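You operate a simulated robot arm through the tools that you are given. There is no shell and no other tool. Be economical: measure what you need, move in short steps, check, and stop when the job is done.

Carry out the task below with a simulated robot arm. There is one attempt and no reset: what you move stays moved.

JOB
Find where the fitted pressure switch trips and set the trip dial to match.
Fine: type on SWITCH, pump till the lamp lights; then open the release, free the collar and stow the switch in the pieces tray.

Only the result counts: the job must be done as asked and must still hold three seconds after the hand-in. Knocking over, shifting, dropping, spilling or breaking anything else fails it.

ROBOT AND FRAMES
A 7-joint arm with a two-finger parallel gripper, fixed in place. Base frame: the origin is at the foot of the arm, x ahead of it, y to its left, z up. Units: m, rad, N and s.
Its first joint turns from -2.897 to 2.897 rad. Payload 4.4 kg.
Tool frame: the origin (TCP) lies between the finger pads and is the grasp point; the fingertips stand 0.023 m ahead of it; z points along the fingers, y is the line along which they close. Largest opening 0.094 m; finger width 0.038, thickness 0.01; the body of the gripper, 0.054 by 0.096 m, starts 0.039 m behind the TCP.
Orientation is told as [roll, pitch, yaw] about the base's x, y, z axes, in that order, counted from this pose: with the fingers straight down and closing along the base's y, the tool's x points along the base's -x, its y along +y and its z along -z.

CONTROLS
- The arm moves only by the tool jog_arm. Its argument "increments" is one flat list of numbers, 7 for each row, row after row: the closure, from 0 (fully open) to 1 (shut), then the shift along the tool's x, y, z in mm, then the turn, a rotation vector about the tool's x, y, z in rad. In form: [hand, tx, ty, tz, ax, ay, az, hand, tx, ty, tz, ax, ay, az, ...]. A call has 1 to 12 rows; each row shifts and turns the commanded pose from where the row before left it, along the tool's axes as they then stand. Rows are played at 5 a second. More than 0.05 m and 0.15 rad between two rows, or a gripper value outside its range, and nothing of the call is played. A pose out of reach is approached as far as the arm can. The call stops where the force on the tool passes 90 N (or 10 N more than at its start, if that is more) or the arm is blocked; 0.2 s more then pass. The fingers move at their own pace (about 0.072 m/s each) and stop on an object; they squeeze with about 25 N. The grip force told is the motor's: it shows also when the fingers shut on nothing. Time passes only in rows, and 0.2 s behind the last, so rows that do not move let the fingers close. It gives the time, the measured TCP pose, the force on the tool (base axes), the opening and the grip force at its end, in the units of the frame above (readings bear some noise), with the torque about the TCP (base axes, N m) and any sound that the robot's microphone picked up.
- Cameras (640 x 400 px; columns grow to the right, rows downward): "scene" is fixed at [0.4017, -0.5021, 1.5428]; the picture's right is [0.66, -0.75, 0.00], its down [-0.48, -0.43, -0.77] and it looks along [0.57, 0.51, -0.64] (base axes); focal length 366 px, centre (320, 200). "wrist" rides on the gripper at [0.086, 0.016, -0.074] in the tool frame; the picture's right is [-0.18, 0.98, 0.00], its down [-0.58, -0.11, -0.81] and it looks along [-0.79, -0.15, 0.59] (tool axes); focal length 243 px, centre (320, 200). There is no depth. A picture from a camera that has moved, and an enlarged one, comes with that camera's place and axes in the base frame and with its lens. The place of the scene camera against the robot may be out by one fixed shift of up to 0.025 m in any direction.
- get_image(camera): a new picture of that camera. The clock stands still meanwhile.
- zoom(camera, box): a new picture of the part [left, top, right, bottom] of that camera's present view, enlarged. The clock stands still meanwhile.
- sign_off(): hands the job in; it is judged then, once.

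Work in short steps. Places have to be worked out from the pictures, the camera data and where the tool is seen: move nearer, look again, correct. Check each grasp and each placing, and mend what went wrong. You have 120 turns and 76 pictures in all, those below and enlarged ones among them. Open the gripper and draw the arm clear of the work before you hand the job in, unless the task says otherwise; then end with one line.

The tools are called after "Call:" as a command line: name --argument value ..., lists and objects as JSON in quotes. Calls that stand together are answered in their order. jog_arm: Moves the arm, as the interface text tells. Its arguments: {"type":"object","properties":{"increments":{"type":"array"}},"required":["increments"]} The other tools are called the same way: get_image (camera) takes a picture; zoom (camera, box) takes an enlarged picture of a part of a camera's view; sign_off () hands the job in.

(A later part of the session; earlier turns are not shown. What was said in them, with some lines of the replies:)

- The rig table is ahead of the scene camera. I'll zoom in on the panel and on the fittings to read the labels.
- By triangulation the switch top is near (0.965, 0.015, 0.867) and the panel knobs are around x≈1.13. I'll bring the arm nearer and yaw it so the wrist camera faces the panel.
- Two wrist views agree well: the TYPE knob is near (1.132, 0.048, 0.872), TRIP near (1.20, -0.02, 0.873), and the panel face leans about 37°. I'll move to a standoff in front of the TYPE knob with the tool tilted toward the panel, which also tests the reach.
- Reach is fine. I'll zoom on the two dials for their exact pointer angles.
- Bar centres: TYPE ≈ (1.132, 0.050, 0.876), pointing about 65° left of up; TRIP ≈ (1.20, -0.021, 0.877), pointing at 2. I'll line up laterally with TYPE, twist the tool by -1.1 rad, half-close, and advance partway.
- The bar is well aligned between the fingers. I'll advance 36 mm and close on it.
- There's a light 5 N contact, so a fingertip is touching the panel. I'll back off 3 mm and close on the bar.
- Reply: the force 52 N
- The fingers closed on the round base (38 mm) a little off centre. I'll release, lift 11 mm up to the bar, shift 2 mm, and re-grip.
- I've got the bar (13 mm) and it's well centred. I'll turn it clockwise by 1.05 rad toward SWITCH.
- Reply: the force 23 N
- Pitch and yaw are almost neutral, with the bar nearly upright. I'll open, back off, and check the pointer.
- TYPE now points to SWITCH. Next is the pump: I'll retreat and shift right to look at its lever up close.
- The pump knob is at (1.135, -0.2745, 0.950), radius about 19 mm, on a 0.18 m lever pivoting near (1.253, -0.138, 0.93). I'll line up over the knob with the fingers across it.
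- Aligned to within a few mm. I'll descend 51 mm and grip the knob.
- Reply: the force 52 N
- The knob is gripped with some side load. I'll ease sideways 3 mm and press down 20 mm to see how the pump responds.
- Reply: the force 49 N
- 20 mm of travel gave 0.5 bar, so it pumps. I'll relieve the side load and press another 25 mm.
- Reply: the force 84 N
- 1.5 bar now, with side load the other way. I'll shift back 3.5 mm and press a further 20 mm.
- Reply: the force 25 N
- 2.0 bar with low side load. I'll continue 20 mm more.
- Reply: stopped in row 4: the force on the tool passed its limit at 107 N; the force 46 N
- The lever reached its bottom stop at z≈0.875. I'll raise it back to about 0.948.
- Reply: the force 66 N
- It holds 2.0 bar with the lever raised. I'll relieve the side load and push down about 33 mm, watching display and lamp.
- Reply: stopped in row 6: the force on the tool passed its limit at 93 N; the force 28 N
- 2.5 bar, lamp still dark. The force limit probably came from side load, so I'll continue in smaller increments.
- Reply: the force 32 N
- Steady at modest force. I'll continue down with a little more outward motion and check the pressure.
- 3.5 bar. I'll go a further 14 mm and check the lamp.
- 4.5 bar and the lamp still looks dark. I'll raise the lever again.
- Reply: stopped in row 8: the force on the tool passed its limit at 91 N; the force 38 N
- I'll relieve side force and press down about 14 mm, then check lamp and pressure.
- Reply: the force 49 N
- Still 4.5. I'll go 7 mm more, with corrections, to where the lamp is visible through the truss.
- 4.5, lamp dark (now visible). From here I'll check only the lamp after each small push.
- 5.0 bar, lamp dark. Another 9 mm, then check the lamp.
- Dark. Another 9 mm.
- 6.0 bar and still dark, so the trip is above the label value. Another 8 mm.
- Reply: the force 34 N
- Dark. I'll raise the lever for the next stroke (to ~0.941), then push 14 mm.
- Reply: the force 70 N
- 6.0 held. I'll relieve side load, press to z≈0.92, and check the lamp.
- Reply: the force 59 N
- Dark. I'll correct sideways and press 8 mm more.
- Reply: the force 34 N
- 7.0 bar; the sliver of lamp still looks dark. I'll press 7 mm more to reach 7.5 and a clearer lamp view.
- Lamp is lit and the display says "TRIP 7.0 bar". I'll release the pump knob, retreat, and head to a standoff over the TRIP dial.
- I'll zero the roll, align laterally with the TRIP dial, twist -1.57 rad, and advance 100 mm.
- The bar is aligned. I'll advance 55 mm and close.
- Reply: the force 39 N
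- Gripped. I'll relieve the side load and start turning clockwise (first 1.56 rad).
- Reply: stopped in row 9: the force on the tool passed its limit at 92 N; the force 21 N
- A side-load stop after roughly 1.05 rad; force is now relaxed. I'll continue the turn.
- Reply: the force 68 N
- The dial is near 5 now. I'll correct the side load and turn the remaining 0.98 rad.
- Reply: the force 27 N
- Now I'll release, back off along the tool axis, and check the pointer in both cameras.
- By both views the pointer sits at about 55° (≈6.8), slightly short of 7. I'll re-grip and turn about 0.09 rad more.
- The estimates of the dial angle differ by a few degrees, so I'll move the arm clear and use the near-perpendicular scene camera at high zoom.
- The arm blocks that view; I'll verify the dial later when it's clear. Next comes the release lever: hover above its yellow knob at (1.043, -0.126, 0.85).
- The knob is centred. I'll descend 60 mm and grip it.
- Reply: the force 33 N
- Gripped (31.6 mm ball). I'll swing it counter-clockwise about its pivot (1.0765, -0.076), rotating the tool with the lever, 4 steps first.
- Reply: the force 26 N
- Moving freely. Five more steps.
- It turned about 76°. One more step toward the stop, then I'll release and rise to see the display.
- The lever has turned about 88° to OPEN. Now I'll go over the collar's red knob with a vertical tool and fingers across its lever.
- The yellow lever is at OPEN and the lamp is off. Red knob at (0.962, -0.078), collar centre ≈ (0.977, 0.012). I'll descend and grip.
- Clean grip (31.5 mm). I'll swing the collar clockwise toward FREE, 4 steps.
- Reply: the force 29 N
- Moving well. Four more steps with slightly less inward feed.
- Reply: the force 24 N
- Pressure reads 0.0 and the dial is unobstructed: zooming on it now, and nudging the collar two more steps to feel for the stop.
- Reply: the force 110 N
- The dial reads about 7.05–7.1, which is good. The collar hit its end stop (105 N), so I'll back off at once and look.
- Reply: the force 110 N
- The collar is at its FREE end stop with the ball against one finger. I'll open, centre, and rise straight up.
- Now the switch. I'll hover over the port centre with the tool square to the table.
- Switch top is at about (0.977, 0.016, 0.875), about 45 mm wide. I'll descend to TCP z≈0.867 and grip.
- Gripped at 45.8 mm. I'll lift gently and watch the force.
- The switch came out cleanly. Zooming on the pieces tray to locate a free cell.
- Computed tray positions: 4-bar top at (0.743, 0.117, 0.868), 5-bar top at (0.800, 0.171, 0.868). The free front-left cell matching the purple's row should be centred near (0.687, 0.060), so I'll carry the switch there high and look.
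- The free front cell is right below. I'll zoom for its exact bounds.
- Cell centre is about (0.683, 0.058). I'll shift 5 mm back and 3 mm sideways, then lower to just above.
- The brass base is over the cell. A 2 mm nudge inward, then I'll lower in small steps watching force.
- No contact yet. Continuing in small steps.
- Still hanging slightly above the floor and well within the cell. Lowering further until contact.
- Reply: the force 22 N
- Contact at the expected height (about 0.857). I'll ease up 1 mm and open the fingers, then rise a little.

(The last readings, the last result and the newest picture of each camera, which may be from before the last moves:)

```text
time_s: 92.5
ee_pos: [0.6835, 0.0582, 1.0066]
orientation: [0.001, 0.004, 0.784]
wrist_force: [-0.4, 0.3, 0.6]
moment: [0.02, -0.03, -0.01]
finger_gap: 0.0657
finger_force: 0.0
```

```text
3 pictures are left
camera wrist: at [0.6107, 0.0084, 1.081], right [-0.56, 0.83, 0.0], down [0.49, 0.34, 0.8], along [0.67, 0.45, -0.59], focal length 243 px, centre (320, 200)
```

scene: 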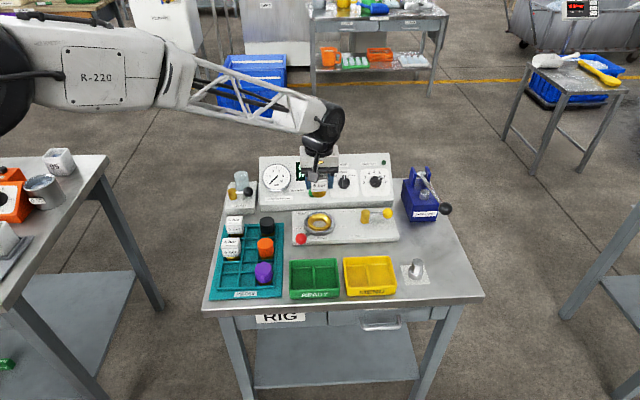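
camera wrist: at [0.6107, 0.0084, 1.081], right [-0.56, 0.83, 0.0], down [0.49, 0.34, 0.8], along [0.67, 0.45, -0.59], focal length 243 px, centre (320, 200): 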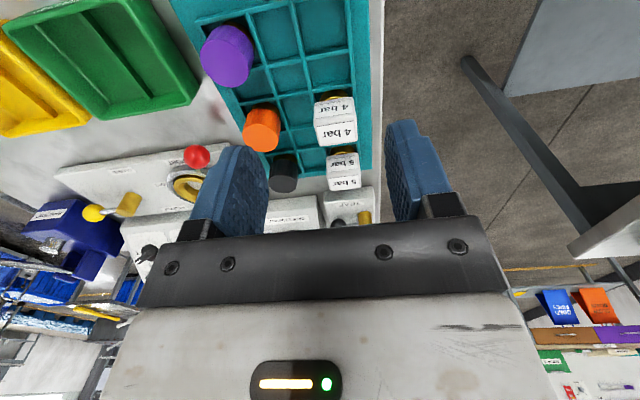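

The 6-bar switch isn't visible in its cell in this view. I'll check the scene camera.

Call:
get_image --camera "scene"

```text
2 pictures are left
```

scene: 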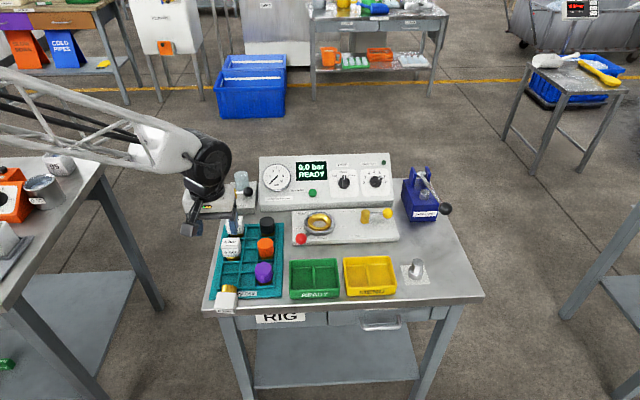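

It tipped over forward and lies at the tray's front edge, still on the table. I'll zoom carefully to plan a recovery.

Call:
zoom --camera "scene" --box '[200, 250, 280, 320]'

```text
5.71 times, centred on (240, 285) of scene
camera zoom: at [0.4017, -0.5021, 1.5428], right [0.66, -0.75, 0.0], down [-0.48, -0.43, -0.77], along [0.57, 0.51, -0.64], focal length 2093 px, centre (777, -286)
```

zoom: 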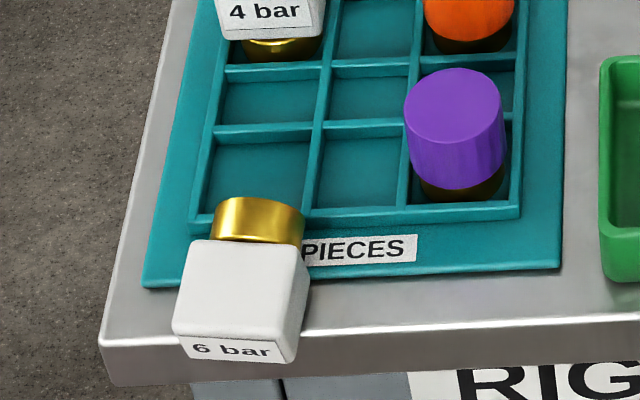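

The switch lies with its box on the table, and by face foreshortening its axis leans about 36° with the brass end up on the tray's front rim. I'll grip it from the front at about 63° tilt, lift, and roll the tool 180° so that it comes upright. First I'll retreat to the front side.

Call:
jog_arm --increments '[0, 41.6, -0.8, 0, 0, 0, 0, 0, 41.6, -0.8, 0, 0, 0, 0, 0, 41.6, -0.8, 0, 0, 0, 0, 0, 41.6, -0.8, 0, 0, 0, 0, 0, 41.6, -0.8, 0, 0, 0, 0, 0, 0, 0, 0, 0, -0.138, 0, 0, 0, 0, 0, 0, -0.138, 0, 0, 0, 0, 0, 0, -0.138, 0, 0, 0, 0, 0, 0, -0.138, 0, 0, 0, 0, 0, 0, -0.138, 0]'

Call:
jog_arm --increments '[0, 0, 0, 0, 0, -0.137, 0, 0, 0, 0, 0, 0, -0.137, 0, 0, 0, 0, 0, 0, -0.137, 0, 0, 0, 0, 0, 0, 0, 0]'

```text
time_s: 94.7
ee_pos: [0.54, -0.091, 1.0065]
orientation: [-0.001, -0.69, 0.785]
wrist_force: [-0.3, -0.8, -0.4]
moment: [0.02, 0.0, 0.0]
finger_gap: 0.0943
finger_force: 0.1
```

```text
time_s: 95.7
ee_pos: [0.5388, -0.0919, 1.0068]
orientation: [-0.003, -1.1, 0.788]
wrist_force: [-0.4, -0.9, 0.2]
moment: [0.0, -0.01, 0.06]
finger_gap: 0.0939
finger_force: 0.1
```

Orientation is set. Now I'll lower to the approach line.

Call:
jog_arm --increments '[0, 35, 0, 17.8, 0, 0, 0, 0, 35, 0, 17.8, 0, 0, 0, 0, 35, 0, 17.8, 0, 0, 0, 0, 0, 0, 0, 0, 0, 0]'

```text
time_s: 96.7
ee_pos: [0.5404, -0.0924, 0.8886]
orientation: [-0.003, -1.1, 0.787]
wrist_force: [0.4, -0.1, 1.1]
moment: [0.01, -0.01, -0.01]
finger_gap: 0.0941
finger_force: 0.0
```

On line. I'll advance 159 mm in steps and close slowly.

Call:
jog_arm --increments '[0, 0, 1, 45, 0, 0, 0, 0, 0, 0, 45, 0, 0, 0, 0, 0, 0, 40, 0, 0, 0, 0, 0, 0, 15, 0, 0, 0, 0, 0, 0, 14, 0, 0, 0, 0, 0, 0, 0, 0, 0, 0]'

```text
time_s: 97.7
ee_pos: [0.6258, -0.0064, 0.8269]
orientation: [-0.006, -1.101, 0.787]
wrist_force: [-75.7, -43.7, 47.0]
moment: [0.11, 2.54, 3.6]
finger_gap: 0.0941
finger_force: 0.2
stopped in row 4: the force on the tool passed its limit at 216 N (the readings are from after the stop); the commanded pose is now the measured one
```

The force and torque place the contact at a fingertip's lower corner on the table's front edge, so the table top is about 0.80, higher than I assumed. I'll back off, raise 11 mm, and re-advance with the corrected height.

Call:
jog_arm --increments '[0, 0, 0, -20, 0, 0, 0, 0, -12.3, -5.2, 0, 0, 0, 0, 0, 0, 0, 8, 0, 0, 0, 0, 0, 0, 8, 0, 0, 0, 0, 0, 0, 0, 0, 0, 0]'

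```text
time_s: 98.9
ee_pos: [0.631, -0.0072, 0.8392]
orientation: [-0.003, -1.099, 0.787]
wrist_force: [-0.1, -0.1, 0.5]
moment: [0.0, 0.01, -0.01]
finger_gap: 0.0941
finger_force: 0.1
```

No contact now. I'll close on the box.

Call:
jog_arm --increments '[0.4, 0, 0, 0, 0, 0, 0, 0.6, 0, 0, 0, 0, 0, 0, 1, 0, 0, 0, 0, 0, 0, 1, 0, 0, 0, 0, 0, 0, 1, 0, 0, 0, 0, 0, 0]'

```text
time_s: 100.1
ee_pos: [0.6317, -0.0067, 0.8387]
orientation: [-0.003, -1.1, 0.787]
wrist_force: [0.4, 0.7, -0.3]
moment: [0.0, 0.01, 0.0]
finger_gap: 0.0456
finger_force: 24.8
```

Gripped at 45.6 mm. I'll lift it straight up by 160 mm.

Call:
jog_arm --increments '[1, -8.9, 0, -4.5, 0, 0, 0, 1, -26.7, 0, -13.5, 0, 0, 0, 1, -35.6, 0, -18, 0, 0, 0, 1, -35.6, 0, -18, 0, 0, 0, 1, -35.6, 0, -18, 0, 0, 0, 1, 0, 0, 0, 0, 0, 0]'

Call:
jog_arm --increments '[1, 0, 0, 0, 0, 0, 0.149, 1, 0, 0, 0, 0, 0, 0.149, 1, 0, 0, 0, 0, 0, 0.149, 1, 0, 0, 0, 0, 0, 0.149, 1, 0, 0, 0, 0, 0, 0.149, 1, 0, 0, 0, 0, 0, 0.149, 1, 0, 0, 0, 0, 0, 0.149, 1, 0, 0, 0, 0, 0, 0.149, 1, 0, 0, 0, 0, 0, 0.149, 1, 0, 0, 0, 0, 0, 0.149, 1, 0, 0, 0, 0, 0, 0.149, 1, 0, 0, 0, 0, 0, 0.149]'

```text
time_s: 101.5
ee_pos: [0.6334, -0.0066, 0.9993]
orientation: [-0.004, -1.1, 0.788]
wrist_force: [-0.1, -0.1, -1.8]
moment: [-0.02, 0.02, -0.01]
finger_gap: 0.0455
finger_force: 25.2
```

```text
time_s: 104.1
ee_pos: [0.632, -0.0074, 0.9983]
orientation: [1.089, 0.194, -0.889]
wrist_force: [0.1, 0.3, -1.5]
moment: [-0.03, 0.03, 0.01]
finger_gap: 0.0456
finger_force: 25.5
```

Halfway through the roll with the switch held firmly. Nine more steps.

Call:
jog_arm --increments '[1, 0, 0, 0, 0, 0, 0.15, 1, 0, 0, 0, 0, 0, 0.15, 1, 0, 0, 0, 0, 0, 0.15, 1, 0, 0, 0, 0, 0, 0.15, 1, 0, 0, 0, 0, 0, 0.15, 1, 0, 0, 0, 0, 0, 0.15, 1, 0, 0, 0, 0, 0, 0.15, 1, 0, 0, 0, 0, 0, 0.15, 1, 0, 0, 0, 0, 0, 0.15, 1, 0, 0, 0, 0, 0, 0]'

```text
time_s: 106.3
ee_pos: [0.6307, -0.0064, 0.9975]
orientation: [0.007, 1.1, -2.35]
wrist_force: [0.4, 0.0, -1.1]
moment: [0.0, 0.01, 0.01]
finger_gap: 0.0458
finger_force: 25.2
```

The full 180° roll worked and the wrist camera now looks straight down on the work. I'll move to just above the cell and use the last picture there.

Call:
jog_arm --increments '[1, -19.4, -2.5, 33.5, 0, 0, 0, 1, -19.4, -2.5, 33.5, 0, 0, 0, 1, -19.4, -2.5, 33.5, 0, 0, 0, 1, 0, 0, 0, 0, 0, 0]'

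Call:
get_image --camera "wrist"

```text
time_s: 107.3
ee_pos: [0.6723, 0.0432, 0.9005]
orientation: [0.012, 1.1, -2.347]
wrist_force: [0.4, -0.2, -1.6]
moment: [-0.07, 0.04, -0.02]
finger_gap: 0.0457
finger_force: 24.8
```

```text
0 pictures are left
camera wrist: at [0.6628, 0.0118, 1.0113], right [0.64, -0.75, -0.16], down [-0.77, -0.62, -0.15], along [0.02, 0.22, -0.98], focal length 243 px, centre (320, 200)
```

wrist: 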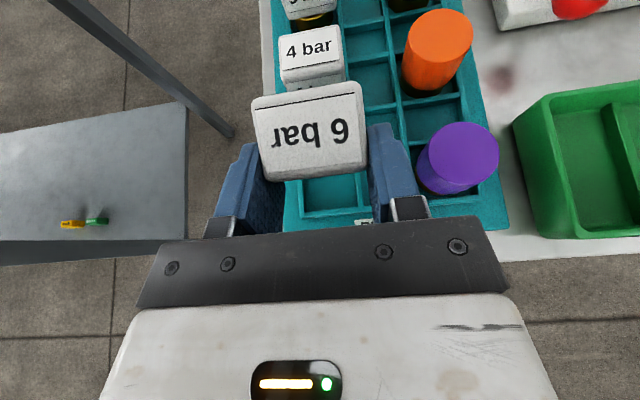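

From this last picture: the switch's top leans about 20° toward the front, its centre is about 20 mm ahead of the TCP, and the cell is centred near (0.681, 0.056). I'll rotate 0.34 rad to bring it upright, align, and start lowering.

Call:
jog_arm --increments '[1, 0, 0, 0, 0, -0.113, 0, 1, 0, 0, 0, 0, -0.113, 0, 1, 0, 0, 0, 0, -0.114, 0, 1, -2.6, -4.6, -2.5, 0, 0, 0, 1, 0, 0, 0, 0, 0, 0]'

```text
time_s: 108.5
ee_pos: [0.6664, 0.0438, 0.9]
orientation: [0.008, 0.76, -2.351]
wrist_force: [0.2, 0.8, -2.3]
moment: [-0.02, 0.04, 0.0]
finger_gap: 0.0458
finger_force: 25.0
```

Pitch 0.76 and position are as planned. Lowering 16 mm.

Call:
jog_arm --increments '[1, -5.5, 0, 5.8, 0, 0, 0, 1, -5.5, 0, 5.8, 0, 0, 0, 1, 0, 0, 0, 0, 0, 0]'

Call:
jog_arm --increments '[1, -2.1, 0, 2.2, 0, 0, 0, 1, -2.1, 0, 2.2, 0, 0, 0, 1, 0, 0, 0, 0, 0, 0]'

```text
time_s: 109.3
ee_pos: [0.6669, 0.0425, 0.8849]
orientation: [0.008, 0.758, -2.35]
wrist_force: [0.6, -0.2, -1.5]
moment: [-0.03, 0.05, 0.0]
finger_gap: 0.0457
finger_force: 24.6
```

```text
time_s: 110.1
ee_pos: [0.6661, 0.0435, 0.8792]
orientation: [0.007, 0.76, -2.352]
wrist_force: [-0.9, 0.1, -1.6]
moment: [-0.04, 0.01, 0.0]
finger_gap: 0.0455
finger_force: 24.9
```

No contact at 0.879. Continuing in 3 mm steps with force checks.

Call:
jog_arm --increments '[1, -2.1, 0, 2.2, 0, 0, 0, 1, 0, 0, 0, 0, 0, 0]'

Call:
jog_arm --increments '[1, -2.1, 0, 2.2, 0, 0, 0, 1, 0, 0, 0, 0, 0, 0]'

Call:
jog_arm --increments '[1, -1.4, 0, 1.45, 0, 0, 0, 1, 0, 0, 0, 0, 0, 0]'

```text
time_s: 110.7
ee_pos: [0.6664, 0.0429, 0.8766]
orientation: [0.007, 0.762, -2.35]
wrist_force: [-0.4, -0.5, -1.8]
moment: [-0.03, 0.01, 0.02]
finger_gap: 0.0457
finger_force: 24.7
```

```text
time_s: 111.3
ee_pos: [0.6659, 0.0432, 0.8736]
orientation: [0.006, 0.762, -2.351]
wrist_force: [-0.3, 0.0, -2.1]
moment: [-0.01, 0.04, -0.04]
finger_gap: 0.0458
finger_force: 24.7
```

```text
time_s: 111.9
ee_pos: [0.6655, 0.0432, 0.8702]
orientation: [0.006, 0.759, -2.353]
wrist_force: [0.3, 0.4, -1.5]
moment: [-0.03, 0.03, 0.02]
finger_gap: 0.0456
finger_force: 24.7
```

Still free. Continuing.

Call:
jog_arm --increments '[1, -1.4, 0, 1.45, 0, 0, 0, 1, 0, 0, 0, 0, 0, 0]'

Call:
jog_arm --increments '[1, -1.4, 0, 1.45, 0, 0, 0, 1, 0, 0, 0, 0, 0, 0]'

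Call:
jog_arm --increments '[1, -1.4, 0, 1.45, 0, 0, 0, 1, 0, 0, 0, 0, 0, 0]'

```text
time_s: 112.5
ee_pos: [0.6657, 0.0441, 0.8688]
orientation: [0.006, 0.76, -2.35]
wrist_force: [0.8, 0.4, -1.0]
moment: [-0.05, 0.01, 0.02]
finger_gap: 0.0454
finger_force: 25.1
```

```text
time_s: 113.1
ee_pos: [0.666, 0.0443, 0.8677]
orientation: [0.006, 0.762, -2.352]
wrist_force: [-0.2, 0.4, -2.3]
moment: [-0.03, 0.01, 0.0]
finger_gap: 0.0457
finger_force: 24.6
```

```text
time_s: 113.7
ee_pos: [0.6658, 0.0416, 0.8653]
orientation: [0.008, 0.759, -2.351]
wrist_force: [-0.2, 0.8, -1.0]
moment: [-0.03, 0.03, 0.0]
finger_gap: 0.0457
finger_force: 25.3
```

Call:
jog_arm --increments '[1, -1.4, 0, 1.45, 0, 0, 0, 1, 0, 0, 0, 0, 0, 0]'

Call:
jog_arm --increments '[1, -1.4, 0, 1.45, 0, 0, 0, 1, 0, 0, 0, 0, 0, 0]'

Call:
jog_arm --increments '[1, -1.0, 0, 1.1, 0, 0, 0, 1, 0, 0, 0, 0, 0, 0]'

```text
time_s: 114.3
ee_pos: [0.6647, 0.0426, 0.8632]
orientation: [0.008, 0.76, -2.351]
wrist_force: [-0.3, -0.6, -1.3]
moment: [-0.03, 0.0, -0.04]
finger_gap: 0.0453
finger_force: 24.8
```

```text
time_s: 114.9
ee_pos: [0.6661, 0.0428, 0.86]
orientation: [0.007, 0.76, -2.351]
wrist_force: [0.1, -0.7, -1.3]
moment: [0.02, 0.03, 0.0]
finger_gap: 0.0458
finger_force: 24.9
```

```text
time_s: 115.5
ee_pos: [0.6652, 0.0428, 0.8594]
orientation: [0.009, 0.761, -2.352]
wrist_force: [0.0, -0.4, -1.5]
moment: [-0.02, 0.03, 0.03]
finger_gap: 0.0456
finger_force: 24.7
```

Still no contact at 0.859. I'll keep lowering in fine steps.

Call:
jog_arm --increments '[1, -1.4, 0, 1.45, 0, 0, 0, 1, 0, 0, 0, 0, 0, 0]'

Call:
jog_arm --increments '[1, -1.0, 0, 1.1, 0, 0, 0, 1, 0, 0, 0, 0, 0, 0]'

Call:
jog_arm --increments '[1, -1.0, 0, 1.1, 0, 0, 0, 1, 0, 0, 0, 0, 0, 0]'

```text
time_s: 116.1
ee_pos: [0.6666, 0.0428, 0.8575]
orientation: [0.008, 0.761, -2.351]
wrist_force: [-0.6, -0.4, -1.8]
moment: [-0.04, 0.04, 0.01]
finger_gap: 0.0457
finger_force: 25.4
```

```text
time_s: 116.7
ee_pos: [0.6661, 0.0429, 0.857]
orientation: [0.006, 0.76, -2.35]
wrist_force: [0.0, -0.1, -1.7]
moment: [-0.02, 0.05, -0.03]
finger_gap: 0.0456
finger_force: 25.6
```

```text
time_s: 117.3
ee_pos: [0.6657, 0.0433, 0.8554]
orientation: [0.008, 0.762, -2.351]
wrist_force: [-0.1, 0.4, -1.9]
moment: [-0.02, 0.04, 0.0]
finger_gap: 0.0459
finger_force: 24.9
```

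Call:
jog_arm --increments '[1, -1.4, 0, 1.45, 0, 0, 0, 1, 0, 0, 0, 0, 0, 0]'

Call:
jog_arm --increments '[1, -1.4, 0, 1.45, 0, 0, 0, 1, 0, 0, 0, 0, 0, 0]'

Call:
jog_arm --increments '[1, -1.0, 0, 1.1, 0, 0, 0, 1, 0, 0, 0, 0, 0, 0]'

```text
time_s: 117.9
ee_pos: [0.6656, 0.0435, 0.8526]
orientation: [0.008, 0.759, -2.351]
wrist_force: [1.0, -0.8, -1.6]
moment: [-0.01, 0.03, 0.0]
finger_gap: 0.0458
finger_force: 24.9
```

```text
time_s: 118.5
ee_pos: [0.6666, 0.0445, 0.8522]
orientation: [0.007, 0.76, -2.35]
wrist_force: [-0.8, -0.7, 1.7]
moment: [-0.02, 0.06, -0.02]
finger_gap: 0.0456
finger_force: 24.7
```

```text
time_s: 119.1
ee_pos: [0.6674, 0.044, 0.8511]
orientation: [0.008, 0.761, -2.35]
wrist_force: [-2.6, 0.6, 22.2]
moment: [0.16, 0.02, 0.01]
finger_gap: 0.046
finger_force: 24.8
```

Contact at 0.851, consistent with the base on the cell floor (rim contact would have come about 2 cm higher). I'll ease 0.7 mm up, open, and retreat along the tool axis.

Call:
jog_arm --increments '[1, 0.5, 0, -0.5, 0, 0, 0, 0.49, 0, 0, 0, 0, 0, 0, 0.4, 0, 0, 0, 0, 0, 0, 0.25, 0, 0, 0, 0, 0, 0, 0.25, 0, 0, 0, 0, 0, 0]'

```text
time_s: 120.3
ee_pos: [0.6665, 0.0439, 0.8493]
orientation: [0.008, 0.759, -2.351]
wrist_force: [-0.1, 0.7, -0.1]
moment: [-0.01, 0.01, 0.01]
finger_gap: 0.0706
finger_force: 0.0
```

Force is zero with the fingers free, so the switch was resting on the floor. Retreating along the tool axis.

Call:
jog_arm --increments '[0.25, 0, 0, -15, 0, 0, 0, 0.25, 0, 0, -25, 0, 0, 0, 0.25, 0, 0, -40, 0, 0, 0, 0.25, 0, 0, -45, 0, 0, 0, 0.25, 0, 0, -45, 0, 0, 0]'

```text
time_s: 121.5
ee_pos: [0.5806, -0.0372, 0.9725]
orientation: [0.004, 0.761, -2.352]
wrist_force: [-0.5, -0.6, 0.1]
moment: [0.01, 0.0, 0.01]
finger_gap: 0.0704
finger_force: 0.0
```

The retreat was free of contact. I'll draw the arm up and clear of the work before handing in.

Call:
jog_arm --increments '[0, 30, 0, -36, 0, 0, 0, 0, 30, 0, -36, 0, 0, 0, 0, 30, 0, -36, 0, 0, 0, 0, 30, 0, -36, 0, 0, 0, 0, 0, 0, 0, 0, 0, 0, 0, 0, 0, 0, 0, 0, 0]'

```text
time_s: 122.9
ee_pos: [0.5732, -0.0474, 1.1603]
orientation: [0.007, 0.76, -2.352]
wrist_force: [0.0, 0.2, -0.8]
moment: [0.04, -0.01, -0.01]
finger_gap: 0.0941
finger_force: 0.1
```

The arm is clear, the gripper is open and no force is reading, so I'm handing in.

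Call:
sign_off

```text
The job is handed in.
```

The fitted switch, labelled 6 bar, trips at 7.0 bar; I set the dial to 7 (reads about 7.0–7.1), opened the release, freed the collar and put the switch in the pieces tray after it tipped out once and a fingertip hit the table edge (216 N), but I had no pictures left to confirm it stands upright.
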